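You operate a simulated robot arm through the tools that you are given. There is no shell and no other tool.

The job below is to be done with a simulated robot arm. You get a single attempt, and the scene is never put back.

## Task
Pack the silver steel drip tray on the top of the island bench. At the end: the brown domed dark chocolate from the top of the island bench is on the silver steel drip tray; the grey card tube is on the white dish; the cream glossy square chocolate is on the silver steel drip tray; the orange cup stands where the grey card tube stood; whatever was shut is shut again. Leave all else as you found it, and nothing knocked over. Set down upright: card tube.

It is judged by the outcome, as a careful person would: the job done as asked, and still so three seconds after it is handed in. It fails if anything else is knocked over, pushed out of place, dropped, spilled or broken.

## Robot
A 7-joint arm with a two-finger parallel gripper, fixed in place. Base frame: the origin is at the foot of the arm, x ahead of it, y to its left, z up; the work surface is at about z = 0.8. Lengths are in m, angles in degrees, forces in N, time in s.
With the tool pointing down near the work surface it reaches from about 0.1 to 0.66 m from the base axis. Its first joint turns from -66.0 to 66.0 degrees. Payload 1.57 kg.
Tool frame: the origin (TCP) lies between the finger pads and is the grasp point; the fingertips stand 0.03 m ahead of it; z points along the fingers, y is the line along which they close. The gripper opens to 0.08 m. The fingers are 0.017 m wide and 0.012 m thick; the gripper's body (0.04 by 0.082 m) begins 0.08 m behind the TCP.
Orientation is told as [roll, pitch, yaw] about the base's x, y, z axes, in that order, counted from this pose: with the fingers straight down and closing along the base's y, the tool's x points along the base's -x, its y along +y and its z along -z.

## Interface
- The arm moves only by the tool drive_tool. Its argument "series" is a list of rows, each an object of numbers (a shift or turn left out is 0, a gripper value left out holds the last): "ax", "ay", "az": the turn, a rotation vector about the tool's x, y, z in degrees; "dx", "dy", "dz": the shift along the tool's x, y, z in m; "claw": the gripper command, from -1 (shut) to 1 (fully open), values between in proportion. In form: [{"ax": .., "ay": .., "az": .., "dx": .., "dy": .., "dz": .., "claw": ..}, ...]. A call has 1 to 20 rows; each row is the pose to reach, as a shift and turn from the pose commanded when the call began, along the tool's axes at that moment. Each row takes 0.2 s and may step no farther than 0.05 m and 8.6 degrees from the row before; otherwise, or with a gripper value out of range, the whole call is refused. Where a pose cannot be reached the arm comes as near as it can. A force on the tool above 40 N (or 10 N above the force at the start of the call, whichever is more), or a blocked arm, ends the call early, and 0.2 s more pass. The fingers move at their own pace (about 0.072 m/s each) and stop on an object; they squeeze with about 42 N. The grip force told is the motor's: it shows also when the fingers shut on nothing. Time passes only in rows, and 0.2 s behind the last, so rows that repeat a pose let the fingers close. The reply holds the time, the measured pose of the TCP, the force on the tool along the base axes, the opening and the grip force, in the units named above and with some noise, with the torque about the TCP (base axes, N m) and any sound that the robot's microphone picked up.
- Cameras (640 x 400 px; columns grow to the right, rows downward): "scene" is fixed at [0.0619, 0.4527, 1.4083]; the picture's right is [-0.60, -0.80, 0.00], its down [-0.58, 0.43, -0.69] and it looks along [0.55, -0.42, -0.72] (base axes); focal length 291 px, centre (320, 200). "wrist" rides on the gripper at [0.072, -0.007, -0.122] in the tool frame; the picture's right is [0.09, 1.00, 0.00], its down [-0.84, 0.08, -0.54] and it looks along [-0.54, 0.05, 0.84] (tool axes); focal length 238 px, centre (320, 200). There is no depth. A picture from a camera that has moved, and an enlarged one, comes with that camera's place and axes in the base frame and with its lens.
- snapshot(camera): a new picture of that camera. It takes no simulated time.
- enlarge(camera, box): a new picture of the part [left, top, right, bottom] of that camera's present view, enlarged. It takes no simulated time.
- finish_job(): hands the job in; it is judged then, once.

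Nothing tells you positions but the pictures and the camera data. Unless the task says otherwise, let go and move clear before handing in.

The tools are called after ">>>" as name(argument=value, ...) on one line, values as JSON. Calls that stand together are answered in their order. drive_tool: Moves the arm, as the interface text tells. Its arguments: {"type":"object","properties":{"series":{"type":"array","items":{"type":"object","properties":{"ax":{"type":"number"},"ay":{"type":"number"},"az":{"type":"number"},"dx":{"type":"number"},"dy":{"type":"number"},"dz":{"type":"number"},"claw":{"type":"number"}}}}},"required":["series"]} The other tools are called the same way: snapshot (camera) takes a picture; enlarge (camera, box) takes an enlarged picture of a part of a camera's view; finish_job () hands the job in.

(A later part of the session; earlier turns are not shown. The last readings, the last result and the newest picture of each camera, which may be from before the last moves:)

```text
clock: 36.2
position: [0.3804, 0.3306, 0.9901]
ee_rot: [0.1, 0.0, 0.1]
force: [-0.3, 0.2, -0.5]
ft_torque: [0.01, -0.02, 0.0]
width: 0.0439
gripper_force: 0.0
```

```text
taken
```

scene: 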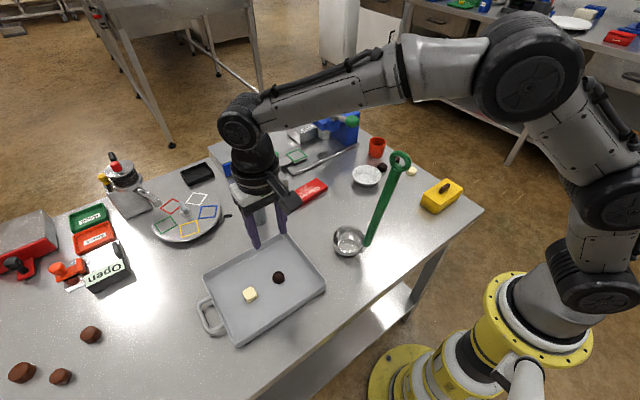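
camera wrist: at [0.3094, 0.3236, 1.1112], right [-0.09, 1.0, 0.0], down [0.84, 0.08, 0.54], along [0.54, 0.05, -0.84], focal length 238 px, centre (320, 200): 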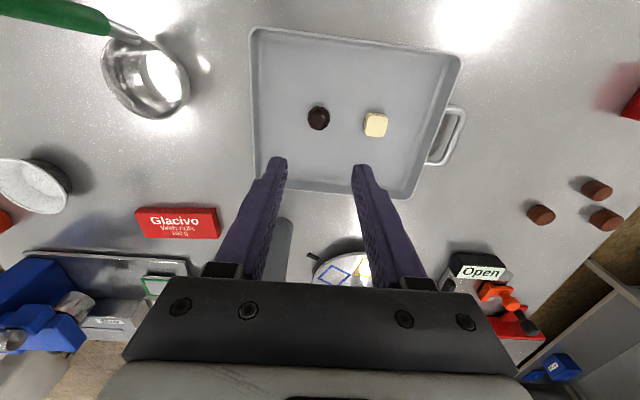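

Both chocolates are in the tray. Next is the tube; I'll inspect it and the dish closely from here.

>>> enlarge(camera="scene", box=[240, 250, 310, 310])

>>> drive_tool(series=[{"dz": -0.04, "claw": 0.2}, {"dz": -0.085}, {"dz": -0.13}, {"dz": -0.15, "dx": -0.03, "dy": -0.02}, {"dz": -0.15, "dx": -0.05, "dy": -0.055}, {"dz": -0.15, "dx": -0.07, "dy": -0.055}, {"dz": -0.15, "dx": -0.07, "dy": -0.055}])

>>> snapshot(camera="wrist")

>>> enlarge(camera="scene", box=[200, 140, 320, 240])

```text
6.67 times, centred on (275, 280) of scene
camera zoom: at [0.0618, 0.4527, 1.4083], right [-0.6, -0.8, 0.0], down [-0.58, 0.43, -0.69], along [0.55, -0.42, -0.72], focal length 1938 px, centre (620, -333)
```

zoom: 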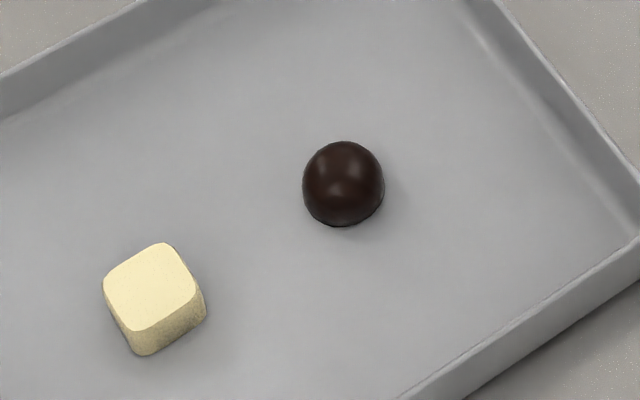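

```text
clock: 37.8
position: [0.4517, 0.2736, 1.1406]
ee_rot: [-0.1, -0.1, 0.0]
force: [-0.3, -0.2, -0.1]
ft_torque: [-0.02, 0.02, 0.01]
width: 0.0482
gripper_force: 0.0
```

```text
taken
camera wrist: at [0.3795, 0.2668, 1.2614], right [-0.09, 1.0, 0.0], down [0.84, 0.08, 0.54], along [0.54, 0.05, -0.84], focal length 238 px, centre (320, 200)
```

wrist: 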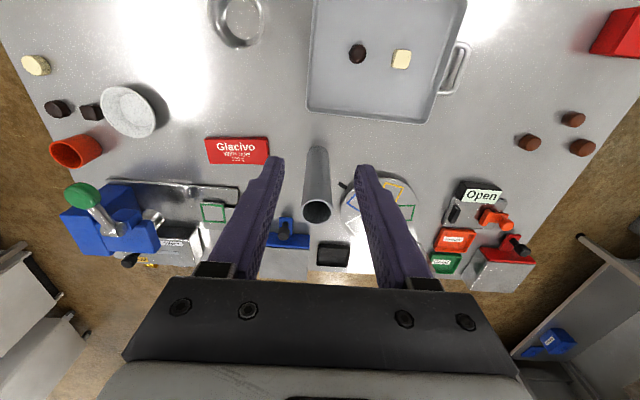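

```text
4.00 times, centred on (260, 190) of scene
camera zoom: at [0.0619, 0.4527, 1.4083], right [-0.6, -0.8, 0.0], down [-0.58, 0.43, -0.69], along [0.55, -0.42, -0.72], focal length 1163 px, centre (560, 240)
```

zoom: 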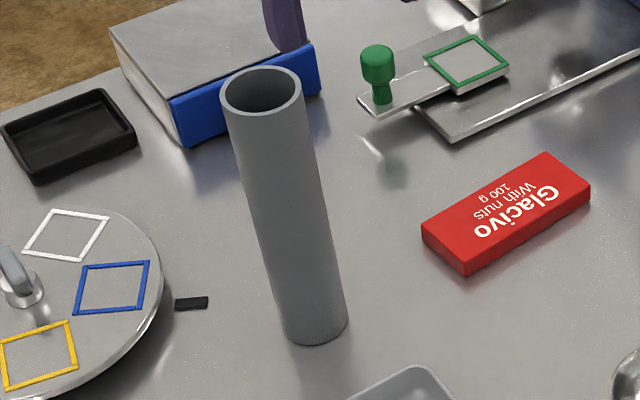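

Both chocolates rest upright in the tray. I'll zoom on the tube and the dish to refine positions.

>>> enlarge(camera="wrist", box=[260, 130, 372, 240])

>>> enlarge(camera="wrist", box=[20, 40, 180, 180])

>>> enlarge(camera="scene", box=[335, 130, 425, 200])

>>> snapshot(camera="scene")

```text
3.64 times, centred on (316, 185) of wrist
camera zoom: at [0.3795, 0.2668, 1.2614], right [-0.09, 1.0, 0.0], down [0.84, 0.08, 0.54], along [0.54, 0.05, -0.84], focal length 867 px, centre (334, 254)
```

zoom: 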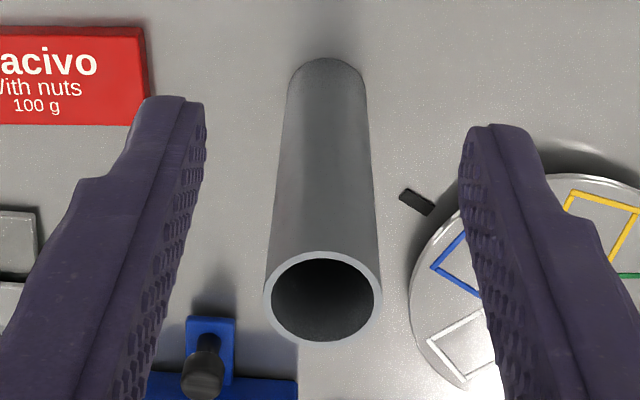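

```text
2.86 times, centred on (100, 110) of wrist
camera zoom: at [0.3795, 0.2668, 1.2614], right [-0.09, 1.0, 0.0], down [0.84, 0.08, 0.54], along [0.54, 0.05, -0.84], focal length 681 px, centre (949, 457)
```

zoom: 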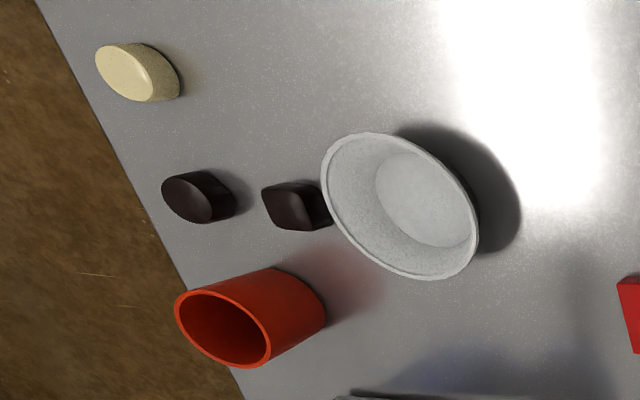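

```text
5.71 times, centred on (380, 165) of scene
camera zoom: at [0.0619, 0.4527, 1.4083], right [-0.6, -0.8, 0.0], down [-0.58, 0.43, -0.69], along [0.55, -0.42, -0.72], focal length 1661 px, centre (-23, 400)
```

zoom: 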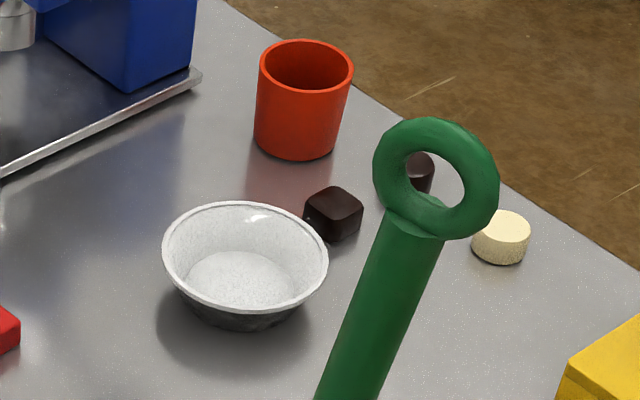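

```text
taken
```

scene: 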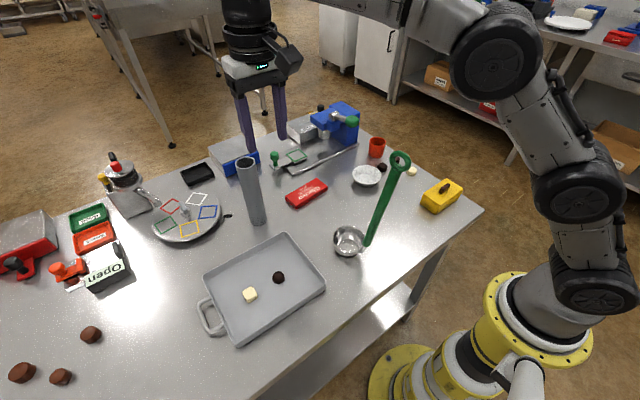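

The tube base is near (0.568, 0.278), about 44 mm wide and 0.2 m tall; the dish centre is near (0.507, -0.062) with about a 60 mm flat bottom. The ladle handle lies on the straight line from the base to the tube, so I'll grip the tube with a tilted tool; first I survey the dish more closely.

>>> drive_tool(series=[{"dy": -0.03, "claw": 0.2}, {"dy": -0.075}, {"dy": -0.12}, {"dy": -0.165}, {"dy": -0.21}, {"dy": -0.255}, {"dy": -0.3, "dx": 0.005}, {"dy": -0.325, "dx": 0.01, "dz": 0.02}, {"dy": -0.333, "dx": 0.012, "dz": 0.06}, {"dy": -0.333, "dx": 0.012, "dz": 0.1}, {"dy": -0.333, "dx": 0.012, "dz": 0.13}, {"dy": -0.333, "dx": 0.012, "dz": 0.13}])

>>> snapshot(camera="wrist")

>>> enlarge(camera="wrist", box=[250, 120, 390, 220])

>>> enlarge(camera="wrist", box=[120, 140, 280, 280])

```text
clock: 40.4
position: [0.4412, -0.0596, 1.0093]
ee_rot: [0.0, 0.0, 0.0]
force: [-0.5, 0.1, 0.4]
ft_torque: [0.05, 0.06, -0.01]
width: 0.0479
gripper_force: 0.1
```

```text
taken
camera wrist: at [0.369, -0.0662, 1.1303], right [-0.09, 1.0, 0.0], down [0.84, 0.08, 0.54], along [0.54, 0.05, -0.84], focal length 238 px, centre (320, 200)
```

wrist: 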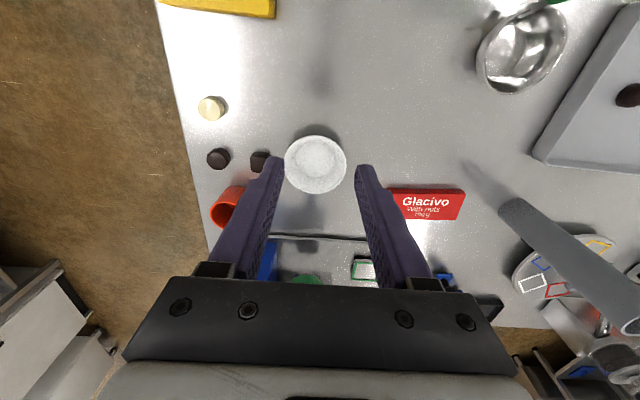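

```text
4.00 times, centred on (320, 170) of wrist
camera zoom: at [0.369, -0.0662, 1.1303], right [-0.09, 1.0, 0.0], down [0.84, 0.08, 0.54], along [0.54, 0.05, -0.84], focal length 953 px, centre (320, 320)
```

zoom: 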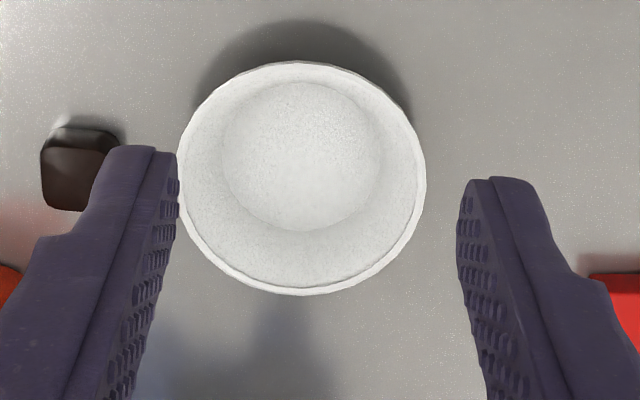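

```text
2.86 times, centred on (200, 210) of wrist
camera zoom: at [0.369, -0.0662, 1.1303], right [-0.09, 1.0, 0.0], down [0.84, 0.08, 0.54], along [0.54, 0.05, -0.84], focal length 681 px, centre (663, 171)
```

zoom: 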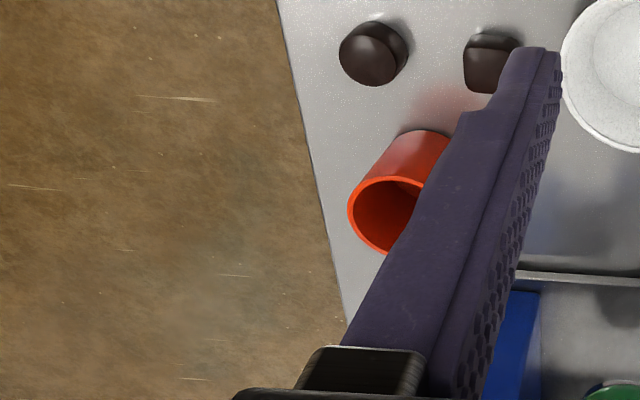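

The dish centre refines to about (0.506, -0.060). Now I'll go back at height to the tube side and tilt the tool outward by 30° (fingers pointing out and down), staying back from the tube, then check clearance to the ladle.

>>> drive_tool(series=[{"dz": -0.045, "claw": 1}, {"dz": -0.09}, {"dz": -0.13}, {"dz": -0.13, "dy": 0.04, "dx": -0.005}, {"dz": -0.13, "dy": 0.085, "dx": -0.009}, {"dz": -0.13, "dy": 0.13, "dx": -0.009}, {"dz": -0.13, "dy": 0.175, "dx": -0.009}, {"dz": -0.13, "dy": 0.22, "dx": -0.009}, {"dz": -0.13, "dy": 0.265, "dx": -0.009}, {"dz": -0.13, "dy": 0.31, "dx": -0.009}, {"dz": -0.13, "dy": 0.337, "dx": -0.009}, {"dz": -0.13, "dy": 0.337, "dx": -0.009, "ay": -7.5}, {"dz": -0.13, "dy": 0.337, "dx": -0.009, "ay": -15}, {"dz": -0.13, "dy": 0.337, "dx": -0.009, "ay": -22.5}, {"dz": -0.13, "dy": 0.337, "dx": -0.009, "ay": -30}, {"dz": -0.13, "dy": 0.337, "dx": -0.009, "ay": -30}])

>>> snapshot(camera="wrist")

>>> snapshot(camera="scene")

```text
clock: 43.8
position: [0.4489, 0.2769, 1.1386]
ee_rot: [0.0, -30.1, 0.1]
force: [-0.2, 0.2, -0.6]
ft_torque: [0.02, 0.01, -0.02]
width: 0.08
gripper_force: 0.1
```

```text
taken
camera wrist: at [0.3256, 0.2712, 1.2081], right [-0.08, 1.0, -0.05], down [0.45, 0.08, 0.89], along [0.89, 0.05, -0.46], focal length 238 px, centre (320, 200)
```

wrist: 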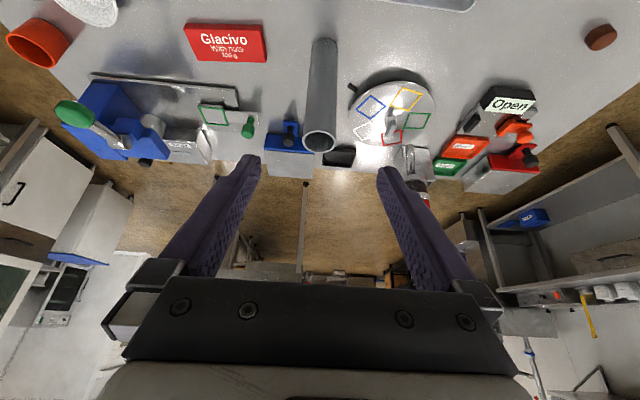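

```text
taken
```

scene: 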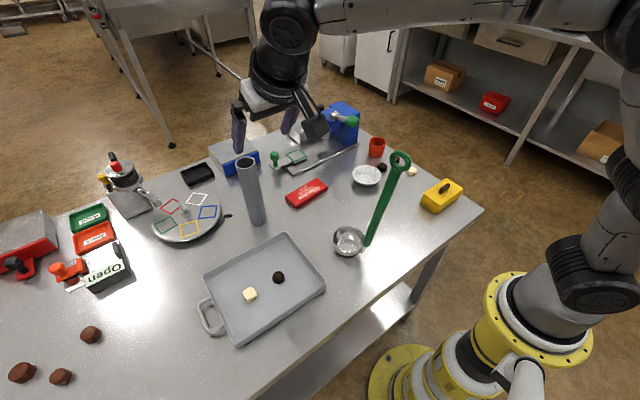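

The tilt worked and the arm is far above the ladle. I'll move to a pre-grasp pose, back along the approach line from the tube.

>>> drive_tool(series=[{"dz": 0.03, "dx": -0.002}, {"dz": 0.06, "dx": -0.004}, {"dz": 0.085, "dx": -0.006}, {"dz": 0.097, "dx": -0.006, "dy": 0.001}, {"dz": 0.097, "dx": -0.006, "dy": 0.001}])

>>> snapshot(camera="wrist")

>>> snapshot(camera="scene")

```text
clock: 45.0
position: [0.5039, 0.2797, 1.059]
ee_rot: [0.1, -30.0, 0.0]
force: [-0.1, -0.1, -0.8]
ft_torque: [0.0, 0.0, -0.03]
width: 0.0799
gripper_force: 0.0
```

```text
taken
camera wrist: at [0.3797, 0.2727, 1.1272], right [-0.08, 1.0, -0.05], down [0.45, 0.08, 0.89], along [0.89, 0.05, -0.46], focal length 238 px, centre (320, 200)
```

wrist: 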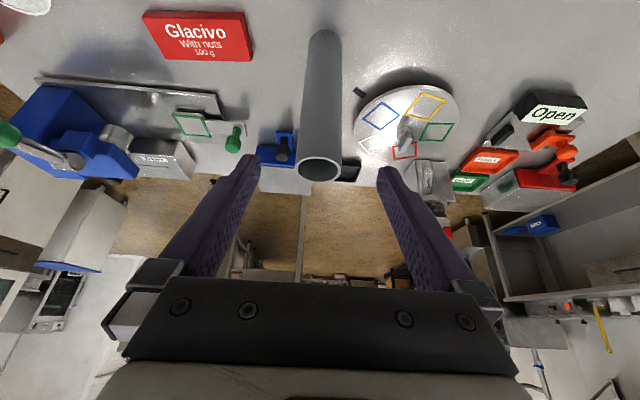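

```text
taken
```

scene: 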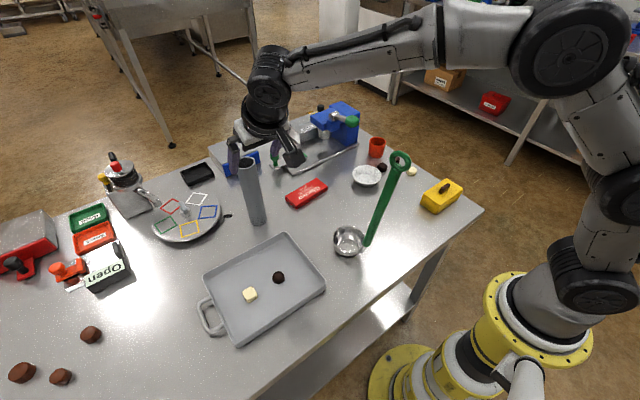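

Aligned in y with the tube between the open fingers. I'll advance along the approach line to the grasp point at z≈0.945.

>>> drive_tool(series=[{"dz": 0.03}, {"dz": 0.06, "dx": 0.001}, {"dz": 0.09, "dx": 0.002}, {"dz": 0.09, "dx": 0.002}])

>>> snapshot(camera="wrist")

>>> snapshot(camera="scene")

```text
clock: 46.0
position: [0.5473, 0.2794, 0.9797]
ee_rot: [0.0, -30.0, 0.0]
force: [0.0, 0.0, 0.7]
ft_torque: [-0.01, -0.02, 0.01]
width: 0.0799
gripper_force: 0.0
```

```text
taken
camera wrist: at [0.4235, 0.2729, 1.0486], right [-0.08, 1.0, -0.05], down [0.45, 0.08, 0.89], along [0.89, 0.05, -0.46], focal length 238 px, centre (320, 200)
```

wrist: 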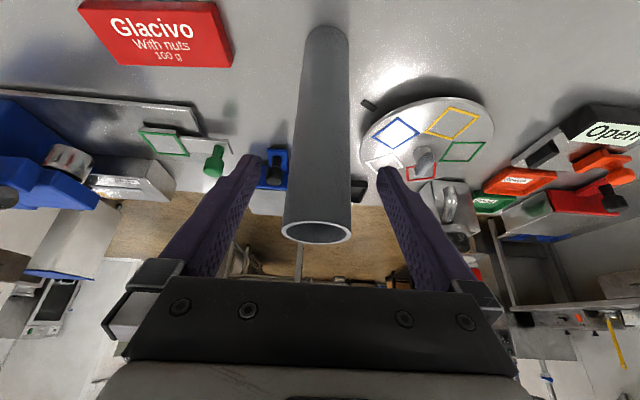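

```text
taken
```

scene: 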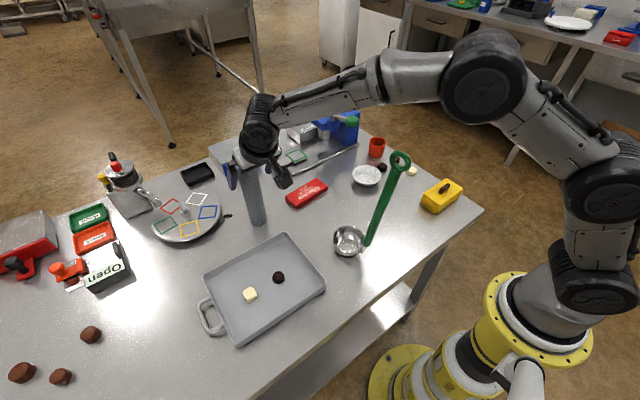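

Good alignment, and the forearm is well clear of the ladle. I'll advance the last 40 mm and close gently on the tube.

>>> drive_tool(series=[{"dz": 0.02}, {"dz": 0.035}, {"dz": 0.04}, {"dz": 0.04}])

>>> snapshot(camera="wrist")

>>> enlarge(camera="scene", box=[200, 80, 420, 240])

```text
clock: 47.0
position: [0.5659, 0.2795, 0.9457]
ee_rot: [0.0, -30.0, 0.1]
force: [0.7, -0.4, 0.4]
ft_torque: [0.04, -0.01, -0.02]
width: 0.0798
gripper_force: 0.2
```

```text
taken
camera wrist: at [0.4425, 0.2728, 1.014], right [-0.08, 1.0, -0.05], down [0.45, 0.08, 0.89], along [0.89, 0.05, -0.46], focal length 238 px, centre (320, 200)
```

wrist: 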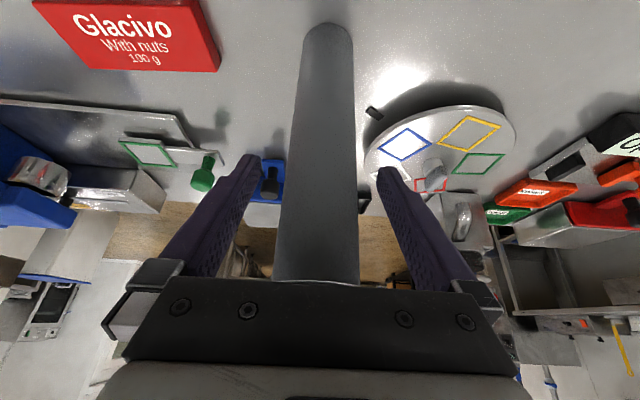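

```text
2.50 times, centred on (310, 160) of scene
camera zoom: at [0.0619, 0.4527, 1.4083], right [-0.6, -0.8, 0.0], down [-0.58, 0.43, -0.69], along [0.55, -0.42, -0.72], focal length 727 px, centre (345, 300)
```

zoom: 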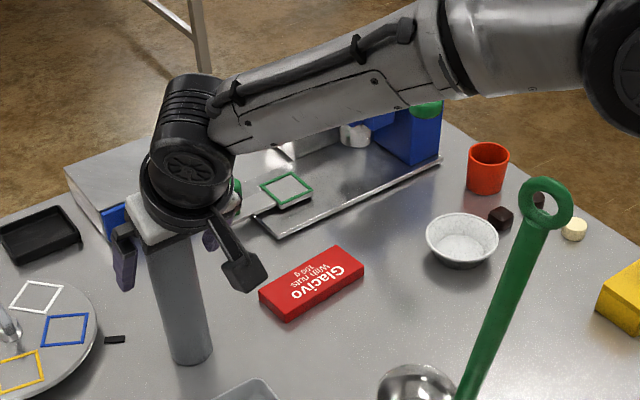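

No contact yet, tube centred between fingers. Closing gently.

>>> drive_tool(series=[{"claw": 0.5}, {"claw": 0.2}, {"claw": 0.05}, {"claw": 0.05}, {"claw": 0.05}])

>>> snapshot(camera="wrist")

```text
clock: 48.2
position: [0.5656, 0.2801, 0.9453]
ee_rot: [0.0, -30.0, 0.0]
force: [-0.9, -0.6, -0.7]
ft_torque: [-0.01, 0.03, -0.03]
width: 0.0433
gripper_force: 11.8
```

```text
taken
camera wrist: at [0.4424, 0.2728, 1.0141], right [-0.08, 1.0, -0.05], down [0.45, 0.08, 0.89], along [0.89, 0.05, -0.46], focal length 238 px, centre (320, 200)
```

wrist: 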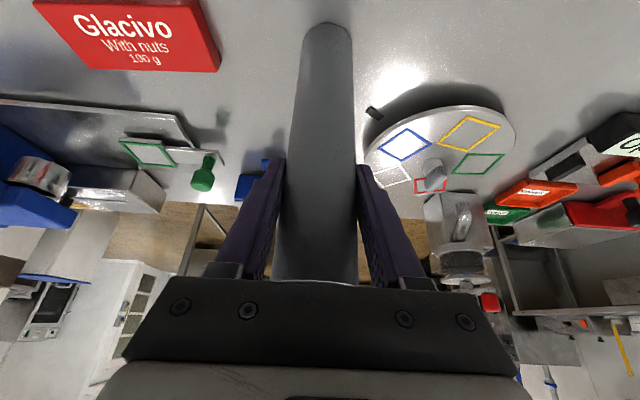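

Gripped at 43 mm. I'll firm the grip a bit, then lift straight up in base z (diagonal in the tilted tool frame).

>>> drive_tool(series=[{"claw": 0.02}, {"claw": 0.02}, {"dx": -0.005, "dz": -0.00866}, {"dx": -0.015, "dz": -0.02598}, {"dx": -0.03, "dz": -0.05196}, {"dx": -0.03, "dz": -0.05196}])

>>> snapshot(camera="wrist")

>>> snapshot(camera="scene")

```text
clock: 49.6
position: [0.5661, 0.2793, 1.006]
ee_rot: [0.0, -30.1, 0.0]
force: [0.7, -0.7, 0.1]
ft_torque: [0.01, -0.01, -0.06]
width: 0.0419
gripper_force: 42.1
```

```text
taken
camera wrist: at [0.4428, 0.2727, 1.0743], right [-0.08, 1.0, -0.05], down [0.45, 0.08, 0.89], along [0.89, 0.05, -0.46], focal length 238 px, centre (320, 200)
```

wrist: 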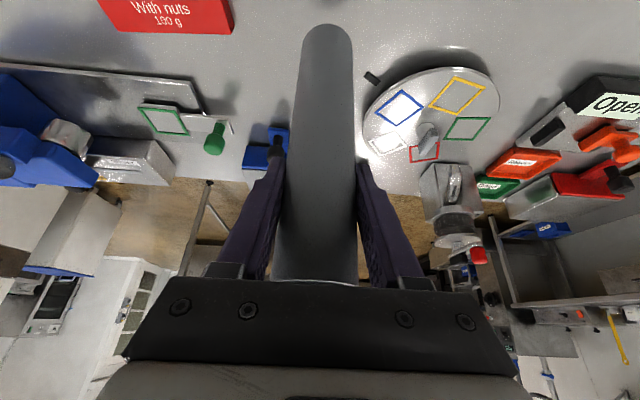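

```text
taken
```

scene: 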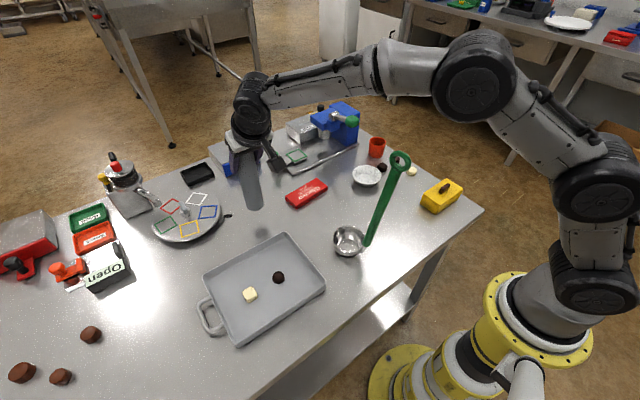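

The tube lifted cleanly and hangs vertical. I'll raise it further and carry it slowly to above the dish, staying back from the green lever knob near (0.59, -0.06).

>>> drive_tool(series=[{"dx": -0.0188, "dz": -0.0325}, {"dx": -0.0375, "dz": -0.065}, {"dx": -0.033, "dz": -0.0676, "dy": -0.022}, {"dx": -0.0286, "dz": -0.0702, "dy": -0.05}, {"dx": -0.0241, "dz": -0.0727, "dy": -0.08}, {"dx": -0.0196, "dz": -0.0753, "dy": -0.11}, {"dx": -0.0151, "dz": -0.0779, "dy": -0.14}, {"dx": -0.0107, "dz": -0.0805, "dy": -0.17}, {"dx": -0.0062, "dz": -0.0831, "dy": -0.2}, {"dx": -0.0017, "dz": -0.0857, "dy": -0.23}, {"dx": 0.0028, "dz": -0.0883, "dy": -0.26}, {"dx": 0.0072, "dz": -0.0908, "dy": -0.29}, {"dx": 0.0117, "dz": -0.0934, "dy": -0.318}, {"dx": 0.0162, "dz": -0.096, "dy": -0.334}, {"dx": 0.0162, "dz": -0.096, "dy": -0.339}, {"dx": 0.0162, "dz": -0.096, "dy": -0.339}])

>>> snapshot(camera="wrist")

>>> snapshot(camera="scene")

```text
clock: 53.0
position: [0.503, -0.0592, 1.0804]
ee_rot: [-0.1, -30.0, 0.0]
force: [-0.2, 1.0, -0.6]
ft_torque: [0.02, 0.0, -0.01]
width: 0.0418
gripper_force: 41.8
```

```text
taken
camera wrist: at [0.3808, -0.0665, 1.1491], right [-0.08, 1.0, -0.05], down [0.45, 0.08, 0.89], along [0.89, 0.05, -0.46], focal length 238 px, centre (320, 200)
```

wrist: 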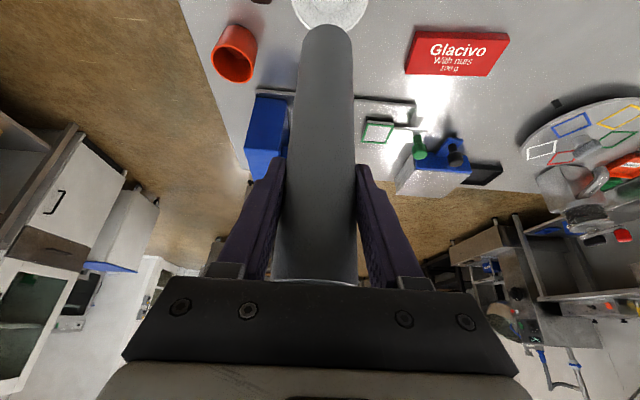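

```text
taken
```

scene: 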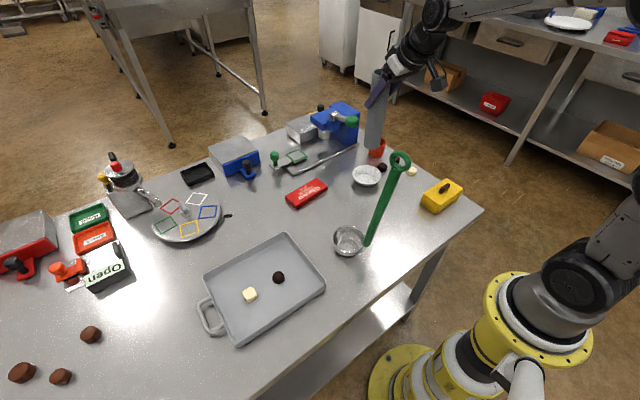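

The tube is above the dish. I'll lower to about 25 mm over the rim and check alignment from both cameras.

>>> drive_tool(series=[{"dx": 0.015, "dz": 0.026}, {"dx": 0.03, "dz": 0.052}, {"dx": 0.04, "dz": 0.0693}, {"dx": 0.04, "dz": 0.0693}])

>>> snapshot(camera="wrist")

>>> enlarge(camera="wrist", box=[250, 0, 410, 100])

>>> enlarge(camera="scene", box=[320, 100, 440, 200])

```text
clock: 54.0
position: [0.504, -0.0604, 1.0005]
ee_rot: [0.0, -30.0, 0.1]
force: [0.5, -1.0, -1.0]
ft_torque: [0.02, -0.02, -0.01]
width: 0.0423
gripper_force: 24.2
```

```text
taken
camera wrist: at [0.3807, -0.067, 1.069], right [-0.08, 1.0, -0.05], down [0.45, 0.08, 0.89], along [0.89, 0.05, -0.46], focal length 238 px, centre (320, 200)
```

wrist: 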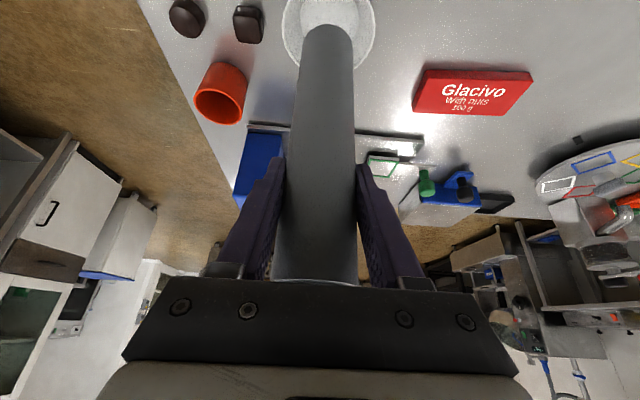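

```text
4.00 times, centred on (330, 50) of wrist
camera zoom: at [0.3807, -0.067, 1.069], right [-0.08, 1.0, -0.05], down [0.45, 0.08, 0.89], along [0.89, 0.05, -0.46], focal length 953 px, centre (280, 800)
```

zoom: 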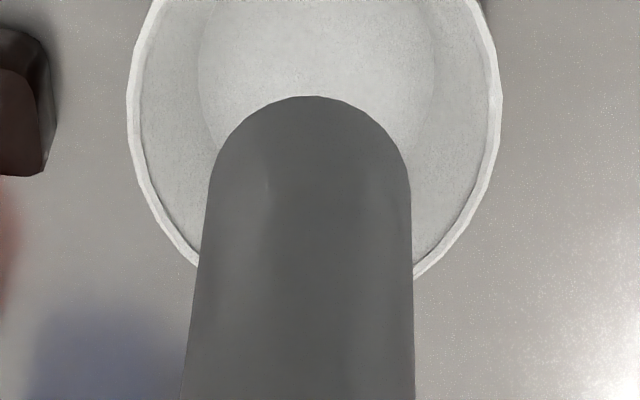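

```text
4.00 times, centred on (380, 150) of scene
camera zoom: at [0.0619, 0.4527, 1.4083], right [-0.6, -0.8, 0.0], down [-0.58, 0.43, -0.69], along [0.55, -0.42, -0.72], focal length 1163 px, centre (80, 400)
```

zoom: 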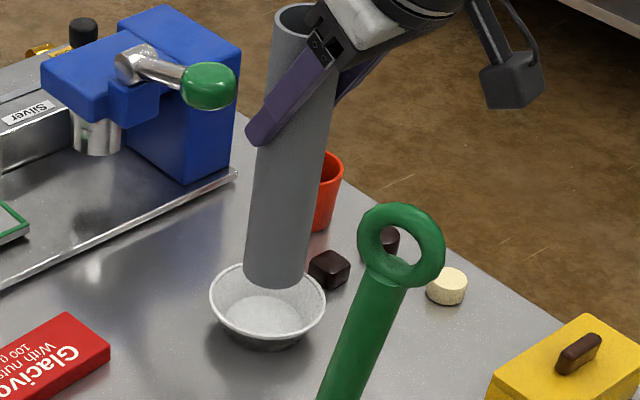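

The tube bottom is centred over the dish's flat bottom to within a few millimetres in both views. I'll lower slowly into the dish.

>>> drive_tool(series=[{"dx": 0.006, "dz": 0.0104}, {"dx": 0.012, "dz": 0.0208}, {"dx": 0.0175, "dz": 0.0303}, {"dx": 0.0215, "dz": 0.0372}, {"dx": 0.0215, "dz": 0.0372}])

>>> enlarge(camera="wrist", box=[250, 0, 410, 100])

>>> enlarge(camera="scene", box=[320, 100, 440, 200])

```text
clock: 55.2
position: [0.5037, -0.0593, 0.9567]
ee_rot: [0.0, -30.0, 0.0]
force: [0.2, -0.5, 0.0]
ft_torque: [-0.01, 0.01, -0.01]
width: 0.0419
gripper_force: 28.0
```

```text
4.00 times, centred on (330, 50) of wrist
camera zoom: at [0.3802, -0.0668, 1.0254], right [-0.08, 1.0, -0.05], down [0.45, 0.08, 0.89], along [0.89, 0.05, -0.46], focal length 953 px, centre (280, 800)
```

zoom: 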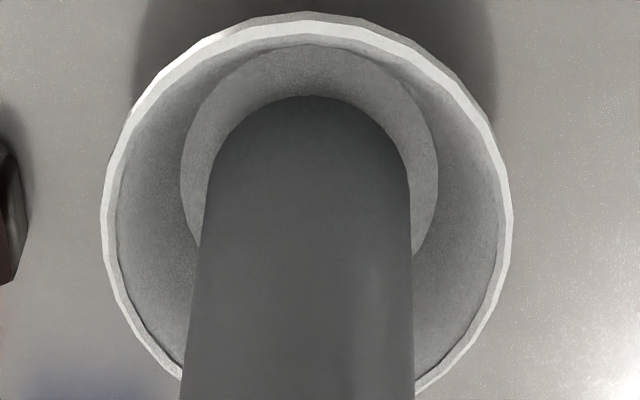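

```text
4.00 times, centred on (380, 150) of scene
camera zoom: at [0.0619, 0.4527, 1.4083], right [-0.6, -0.8, 0.0], down [-0.58, 0.43, -0.69], along [0.55, -0.42, -0.72], focal length 1163 px, centre (80, 400)
```

zoom: 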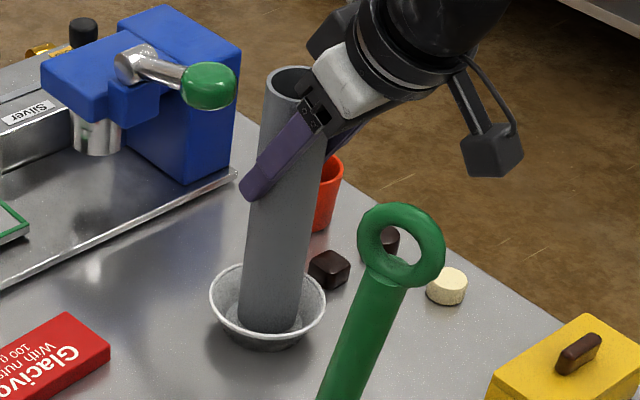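

The tube is inside the dish, centred to within 2–3 mm. I'll nudge 2 mm outward and lower in tiny steps to contact.

>>> drive_tool(series=[{"dx": -0.0007, "dz": 0.0027}, {"dx": 0.0008, "dz": 0.0053}, {"dx": 0.0008, "dz": 0.0053}])

>>> enlarge(camera="scene", box=[320, 100, 440, 200])

```text
clock: 56.0
position: [0.5063, -0.0601, 0.951]
ee_rot: [0.0, -30.1, -0.1]
force: [-0.2, 0.8, 0.7]
ft_torque: [0.01, 0.02, 0.01]
width: 0.042
gripper_force: 16.3
```

```text
4.00 times, centred on (380, 150) of scene
camera zoom: at [0.0619, 0.4527, 1.4083], right [-0.6, -0.8, 0.0], down [-0.58, 0.43, -0.69], along [0.55, -0.42, -0.72], focal length 1163 px, centre (80, 400)
```

zoom: 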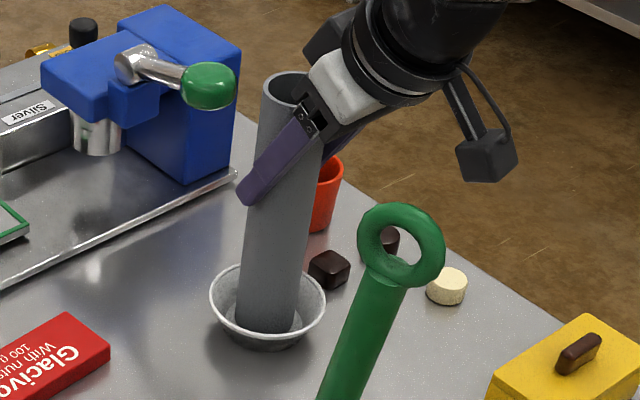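

No contact force yet; lowering another 2–3 mm in 1 mm steps.

>>> drive_tool(series=[{"dx": 0.0005, "dz": 0.00087}, {"dx": 0.001, "dz": 0.00173}, {"dx": 0.001, "dz": 0.00173}])

```text
clock: 56.8
position: [0.5069, -0.0589, 0.9504]
ee_rot: [0.0, -29.9, -0.1]
force: [0.4, -0.1, 0.9]
ft_torque: [0.02, 0.01, 0.0]
width: 0.0416
gripper_force: 19.8
```

>>> drive_tool(series=[{"dx": 0.0005, "dz": 0.00087}, {"dx": 0.001, "dz": 0.00173}, {"dx": 0.001, "dz": 0.00173}])

>>> enlarge(camera="wrist", box=[250, 0, 410, 100])

```text
clock: 57.6
position: [0.5065, -0.0596, 0.9468]
ee_rot: [0.0, -29.9, 0.0]
force: [-0.1, -0.4, 0.1]
ft_torque: [-0.08, -0.02, -0.01]
width: 0.042
gripper_force: 4.0
```

```text
4.00 times, centred on (330, 50) of wrist
camera zoom: at [0.3825, -0.0668, 1.0166], right [-0.08, 1.0, -0.05], down [0.45, 0.08, 0.89], along [0.89, 0.05, -0.46], focal length 953 px, centre (280, 800)
```

zoom: 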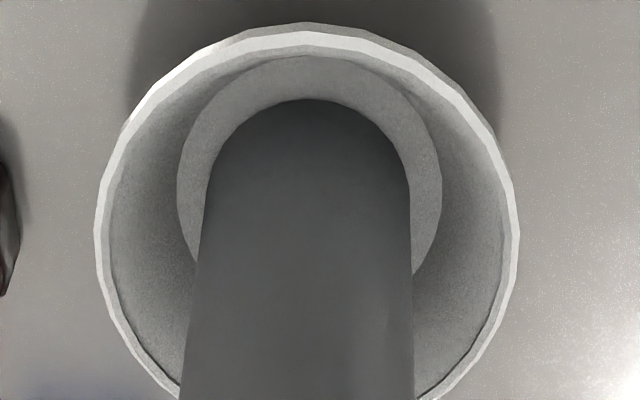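

The tube bottom appears to be at or within a millimetre of the dish floor. One more millimetre to check for contact.

>>> drive_tool(series=[{"dx": 0.0005, "dz": 0.00087}, {"dx": 0.0008, "dz": 0.0013}, {"dx": 0.0008, "dz": 0.0013}])

>>> enlarge(camera="wrist", box=[250, 0, 410, 100])

>>> enlarge(camera="scene", box=[320, 100, 440, 200])

```text
clock: 58.4
position: [0.5066, -0.0605, 0.9462]
ee_rot: [0.0, -30.1, 0.0]
force: [0.4, -0.1, 1.8]
ft_torque: [-0.07, -0.03, 0.0]
width: 0.0417
gripper_force: 7.9
```

```text
4.00 times, centred on (330, 50) of wrist
camera zoom: at [0.3827, -0.0668, 1.0152], right [-0.08, 1.0, -0.05], down [0.45, 0.08, 0.89], along [0.89, 0.05, -0.46], focal length 953 px, centre (280, 800)
```

zoom: 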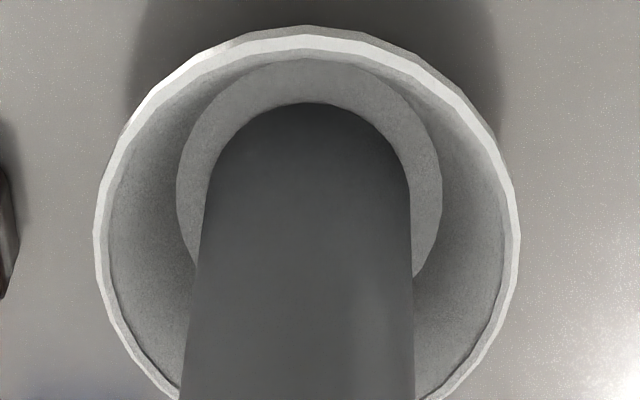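

```text
4.00 times, centred on (380, 150) of scene
camera zoom: at [0.0618, 0.4527, 1.4083], right [-0.6, -0.8, 0.0], down [-0.58, 0.43, -0.69], along [0.55, -0.42, -0.72], focal length 1163 px, centre (80, 400)
```

zoom: 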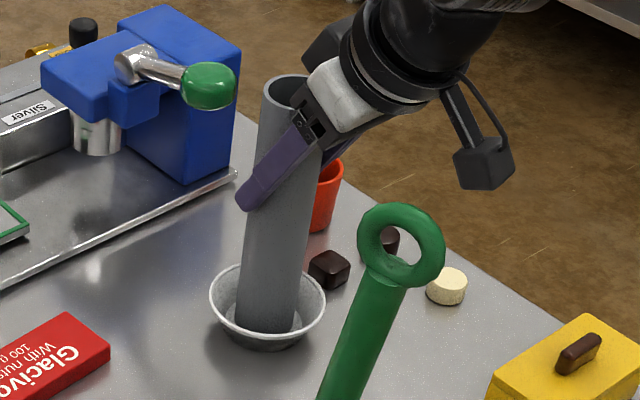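

Tube and dish now move together in the view, so the tube rests on the dish floor. I'll open slowly and back away along the approach line.

>>> drive_tool(series=[{"claw": 0.15}, {"claw": 0.3}, {"claw": 0.6}, {"claw": 1}, {"claw": 1}, {"claw": 1}])

>>> snapshot(camera="wrist")

>>> enlarge(camera="scene", box=[320, 100, 440, 200])

```text
clock: 59.8
position: [0.5064, -0.0596, 0.9463]
ee_rot: [0.0, -30.0, 0.0]
force: [0.3, 0.0, -0.2]
ft_torque: [-0.03, 0.0, 0.01]
width: 0.0799
gripper_force: 0.1
```

```text
taken
camera wrist: at [0.3827, -0.0668, 1.0153], right [-0.08, 1.0, -0.05], down [0.45, 0.08, 0.89], along [0.89, 0.05, -0.46], focal length 238 px, centre (320, 200)
```

wrist: 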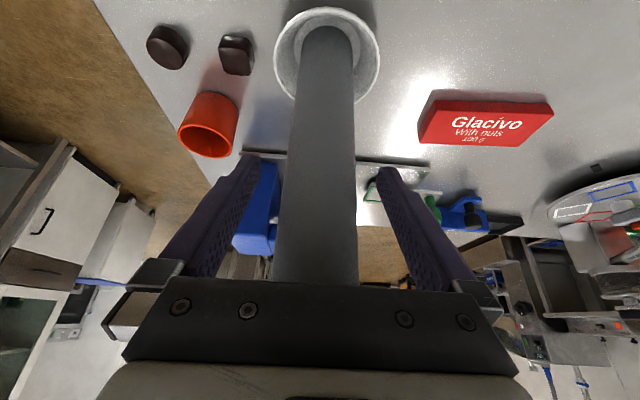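

```text
4.00 times, centred on (380, 150) of scene
camera zoom: at [0.0619, 0.4527, 1.4083], right [-0.6, -0.8, 0.0], down [-0.58, 0.43, -0.69], along [0.55, -0.42, -0.72], focal length 1163 px, centre (80, 400)
```

zoom: 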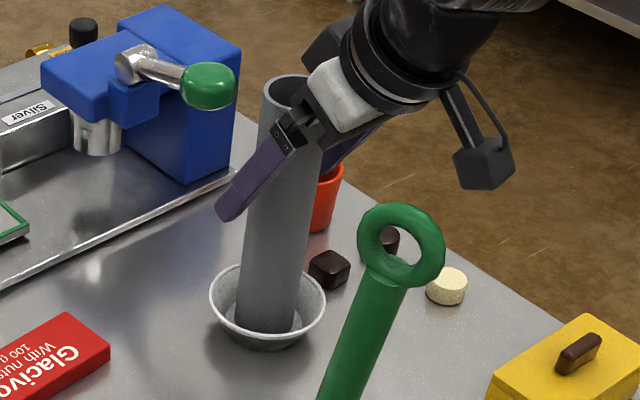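

The tube stands by itself in the dish. I'll withdraw straight back along the tool axis.

>>> drive_tool(series=[{"dz": -0.02}, {"dz": -0.05}, {"dz": -0.09}, {"dz": -0.13}, {"dz": -0.16}, {"dz": -0.16}])

>>> snapshot(camera="wrist")

>>> snapshot(camera="scene")

>>> enlarge(camera="scene", box=[320, 100, 440, 200])

```text
clock: 61.2
position: [0.4247, -0.0601, 1.0859]
ee_rot: [0.0, -30.1, 0.1]
force: [1.1, -0.8, 0.2]
ft_torque: [0.01, 0.01, -0.01]
width: 0.0799
gripper_force: 0.1
```

```text
taken
camera wrist: at [0.302, -0.0669, 1.1553], right [-0.08, 1.0, -0.05], down [0.45, 0.08, 0.89], along [0.89, 0.05, -0.46], focal length 238 px, centre (320, 200)
```

wrist: 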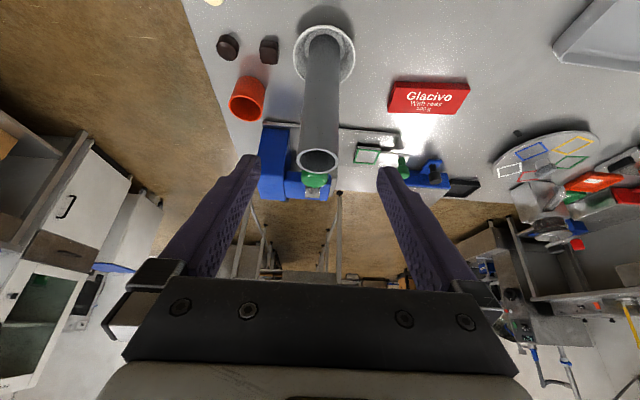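

```text
taken
```

scene: 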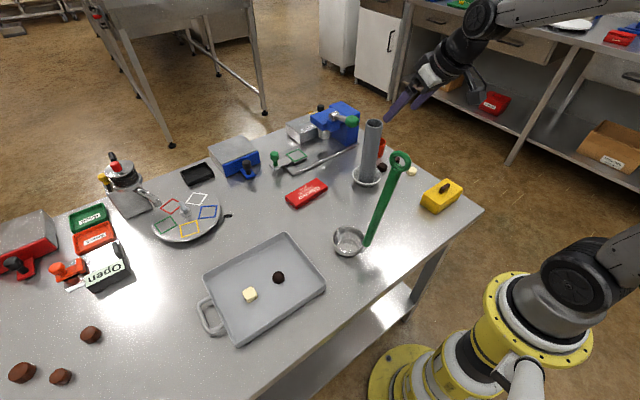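

```text
4.00 times, centred on (380, 150) of scene
camera zoom: at [0.0618, 0.4527, 1.4083], right [-0.6, -0.8, 0.0], down [-0.58, 0.43, -0.69], along [0.55, -0.42, -0.72], focal length 1163 px, centre (80, 400)
```

zoom: 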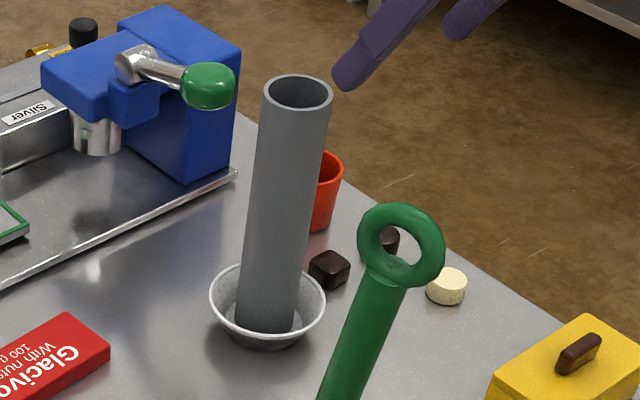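

The tube stands upright in the dish, and the chocolates are undisturbed. Next, the orange cup: I'll move sideways to its line and look at it.

>>> drive_tool(series=[{"dy": -0.04}, {"dy": -0.085}, {"dy": -0.123}, {"dy": -0.123, "dx": 0.0016, "dz": 0.026}, {"dy": -0.123, "dx": 0.003, "dz": 0.05}, {"dy": -0.123, "dx": 0.003, "dz": 0.05}])

>>> snapshot(camera="wrist")

>>> enlarge(camera="wrist", box=[240, 40, 400, 140])

>>> snapshot(camera="scene")

```text
clock: 62.6
position: [0.4467, -0.184, 1.0407]
ee_rot: [0.0, -30.0, 0.0]
force: [-0.4, -0.2, -0.1]
ft_torque: [0.0, 0.03, -0.03]
width: 0.0797
gripper_force: 0.0
```

```text
taken
camera wrist: at [0.3244, -0.1894, 1.1098], right [-0.08, 1.0, -0.05], down [0.45, 0.08, 0.89], along [0.89, 0.05, -0.46], focal length 238 px, centre (320, 200)
```

wrist: 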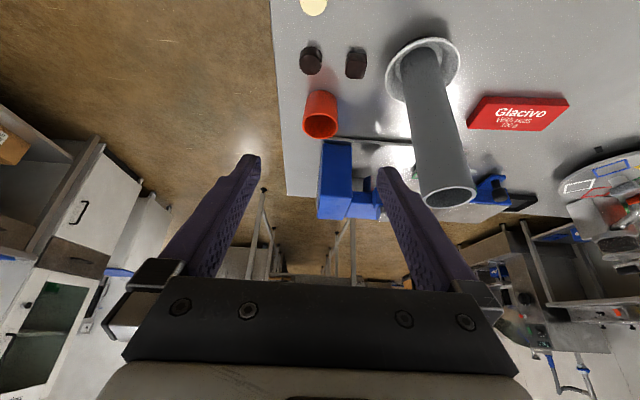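

```text
4.00 times, centred on (320, 90) of wrist
camera zoom: at [0.3244, -0.1894, 1.1098], right [-0.08, 1.0, -0.05], down [0.45, 0.08, 0.89], along [0.89, 0.05, -0.46], focal length 953 px, centre (320, 640)
```

zoom: 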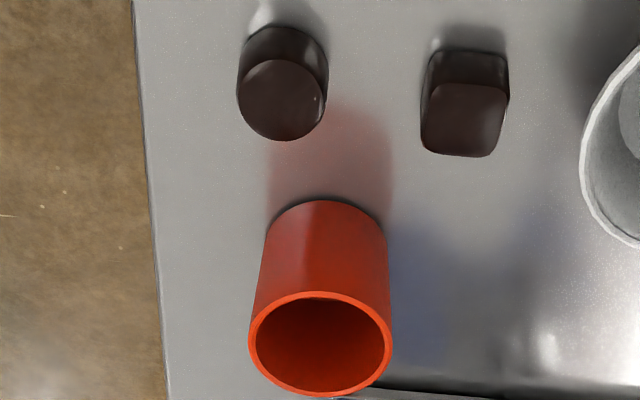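

```text
taken
```

scene: 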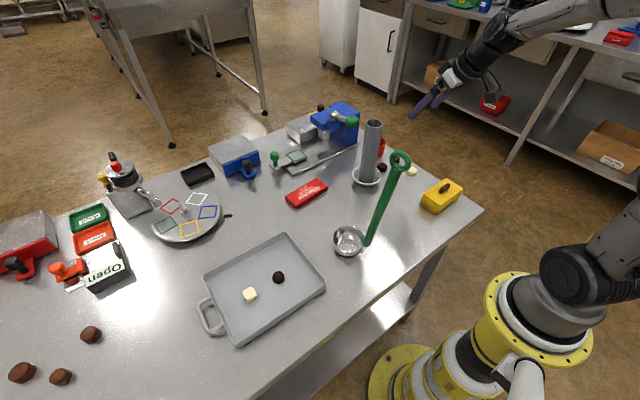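

The cup's centre is at about (0.588, -0.181), 52 mm tall with a 54 mm rim. I'll move to a pre-grasp point on the tilted approach line, passing over the dark chocolates.

>>> drive_tool(series=[{"dx": -0.0055, "dz": 0.03, "dy": 0.001}, {"dx": -0.011, "dz": 0.06, "dy": 0.002}, {"dx": -0.0165, "dz": 0.09, "dy": 0.003}, {"dx": -0.0211, "dz": 0.1161, "dy": 0.003}, {"dx": -0.0211, "dz": 0.1161, "dy": 0.003}])

>>> snapshot(camera="wrist")

>>> enlarge(camera="wrist", box=[220, 20, 420, 170])

>>> enlarge(camera="scene", box=[320, 60, 480, 180])

```text
clock: 63.8
position: [0.5253, -0.179, 0.9498]
ee_rot: [0.0, -30.1, 0.0]
force: [-0.2, -0.6, 0.4]
ft_torque: [-0.01, 0.03, -0.02]
width: 0.0799
gripper_force: 0.0
```

```text
taken
camera wrist: at [0.4014, -0.1861, 1.0193], right [-0.08, 1.0, -0.05], down [0.45, 0.08, 0.89], along [0.89, 0.05, -0.46], focal length 238 px, centre (320, 200)
```

wrist: 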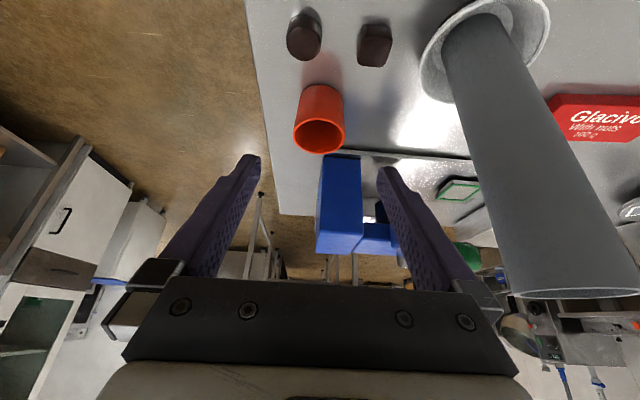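

```text
2.67 times, centred on (320, 95) of wrist
camera zoom: at [0.4014, -0.1861, 1.0193], right [-0.08, 1.0, -0.05], down [0.45, 0.08, 0.89], along [0.89, 0.05, -0.46], focal length 636 px, centre (320, 480)
```

zoom: 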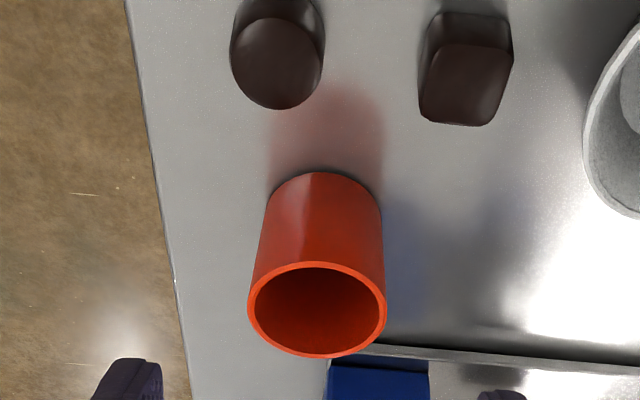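

```text
3.33 times, centred on (400, 120) of scene
camera zoom: at [0.0619, 0.4527, 1.4083], right [-0.6, -0.8, 0.0], down [-0.58, 0.43, -0.69], along [0.55, -0.42, -0.72], focal length 969 px, centre (53, 467)
```

zoom: 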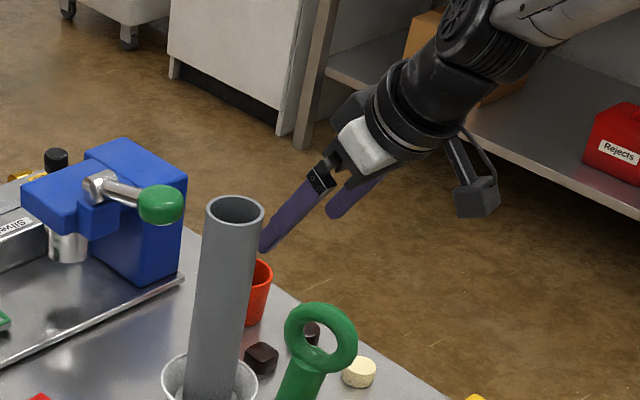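

The cup is centred between the open fingers and clear of the blue machine (x≥0.65). I'll advance most of the way, then check.

>>> drive_tool(series=[{"dz": 0.035}, {"dz": 0.07, "dx": 0.0005}, {"dz": 0.095, "dx": 0.001}, {"dz": 0.095, "dx": 0.001}])

>>> snapshot(camera="wrist")

>>> snapshot(camera="scene")

```text
clock: 64.8
position: [0.5696, -0.181, 0.8678]
ee_rot: [0.1, -30.0, 0.0]
force: [0.7, 0.2, 0.2]
ft_torque: [-0.02, 0.03, -0.01]
width: 0.08
gripper_force: 0.1
```

```text
taken
camera wrist: at [0.4478, -0.1866, 0.9357], right [-0.08, 1.0, -0.05], down [0.45, 0.08, 0.89], along [0.89, 0.05, -0.46], focal length 238 px, centre (320, 200)
```

wrist: 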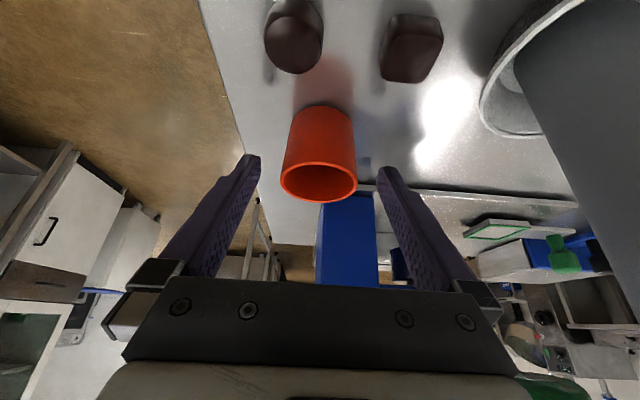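

```text
taken
```

scene: 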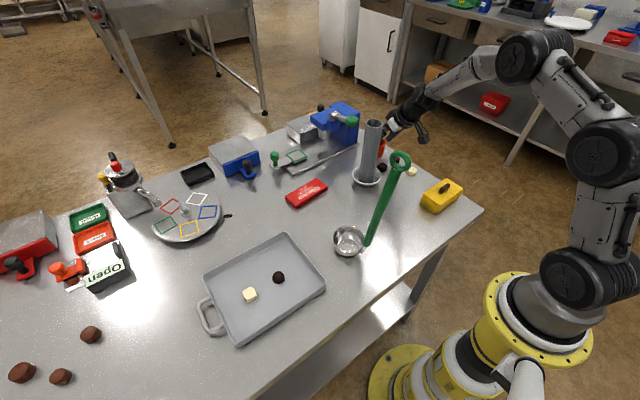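

Still centred. I'll make the last 35 mm of approach and then close softly on the cup.

>>> drive_tool(series=[{"dz": 0.015}, {"dz": 0.028, "dx": -0.0005}, {"dz": 0.0345, "dx": -0.0009}, {"dz": 0.0345, "dx": -0.0009}])

>>> snapshot(camera="wrist")

```text
clock: 65.8
position: [0.5893, -0.1812, 0.8382]
ee_rot: [0.0, -30.0, 0.0]
force: [-0.1, 0.3, 0.0]
ft_torque: [0.02, 0.05, 0.02]
width: 0.08
gripper_force: 0.0
```

```text
taken
camera wrist: at [0.4655, -0.1864, 0.9066], right [-0.08, 1.0, -0.05], down [0.45, 0.08, 0.89], along [0.89, 0.05, -0.46], focal length 238 px, centre (320, 200)
```

wrist: 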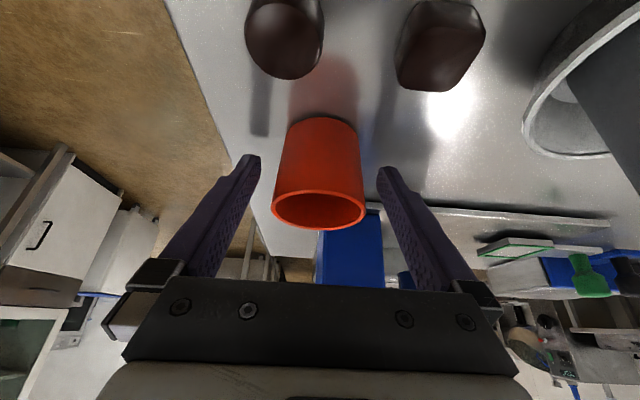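

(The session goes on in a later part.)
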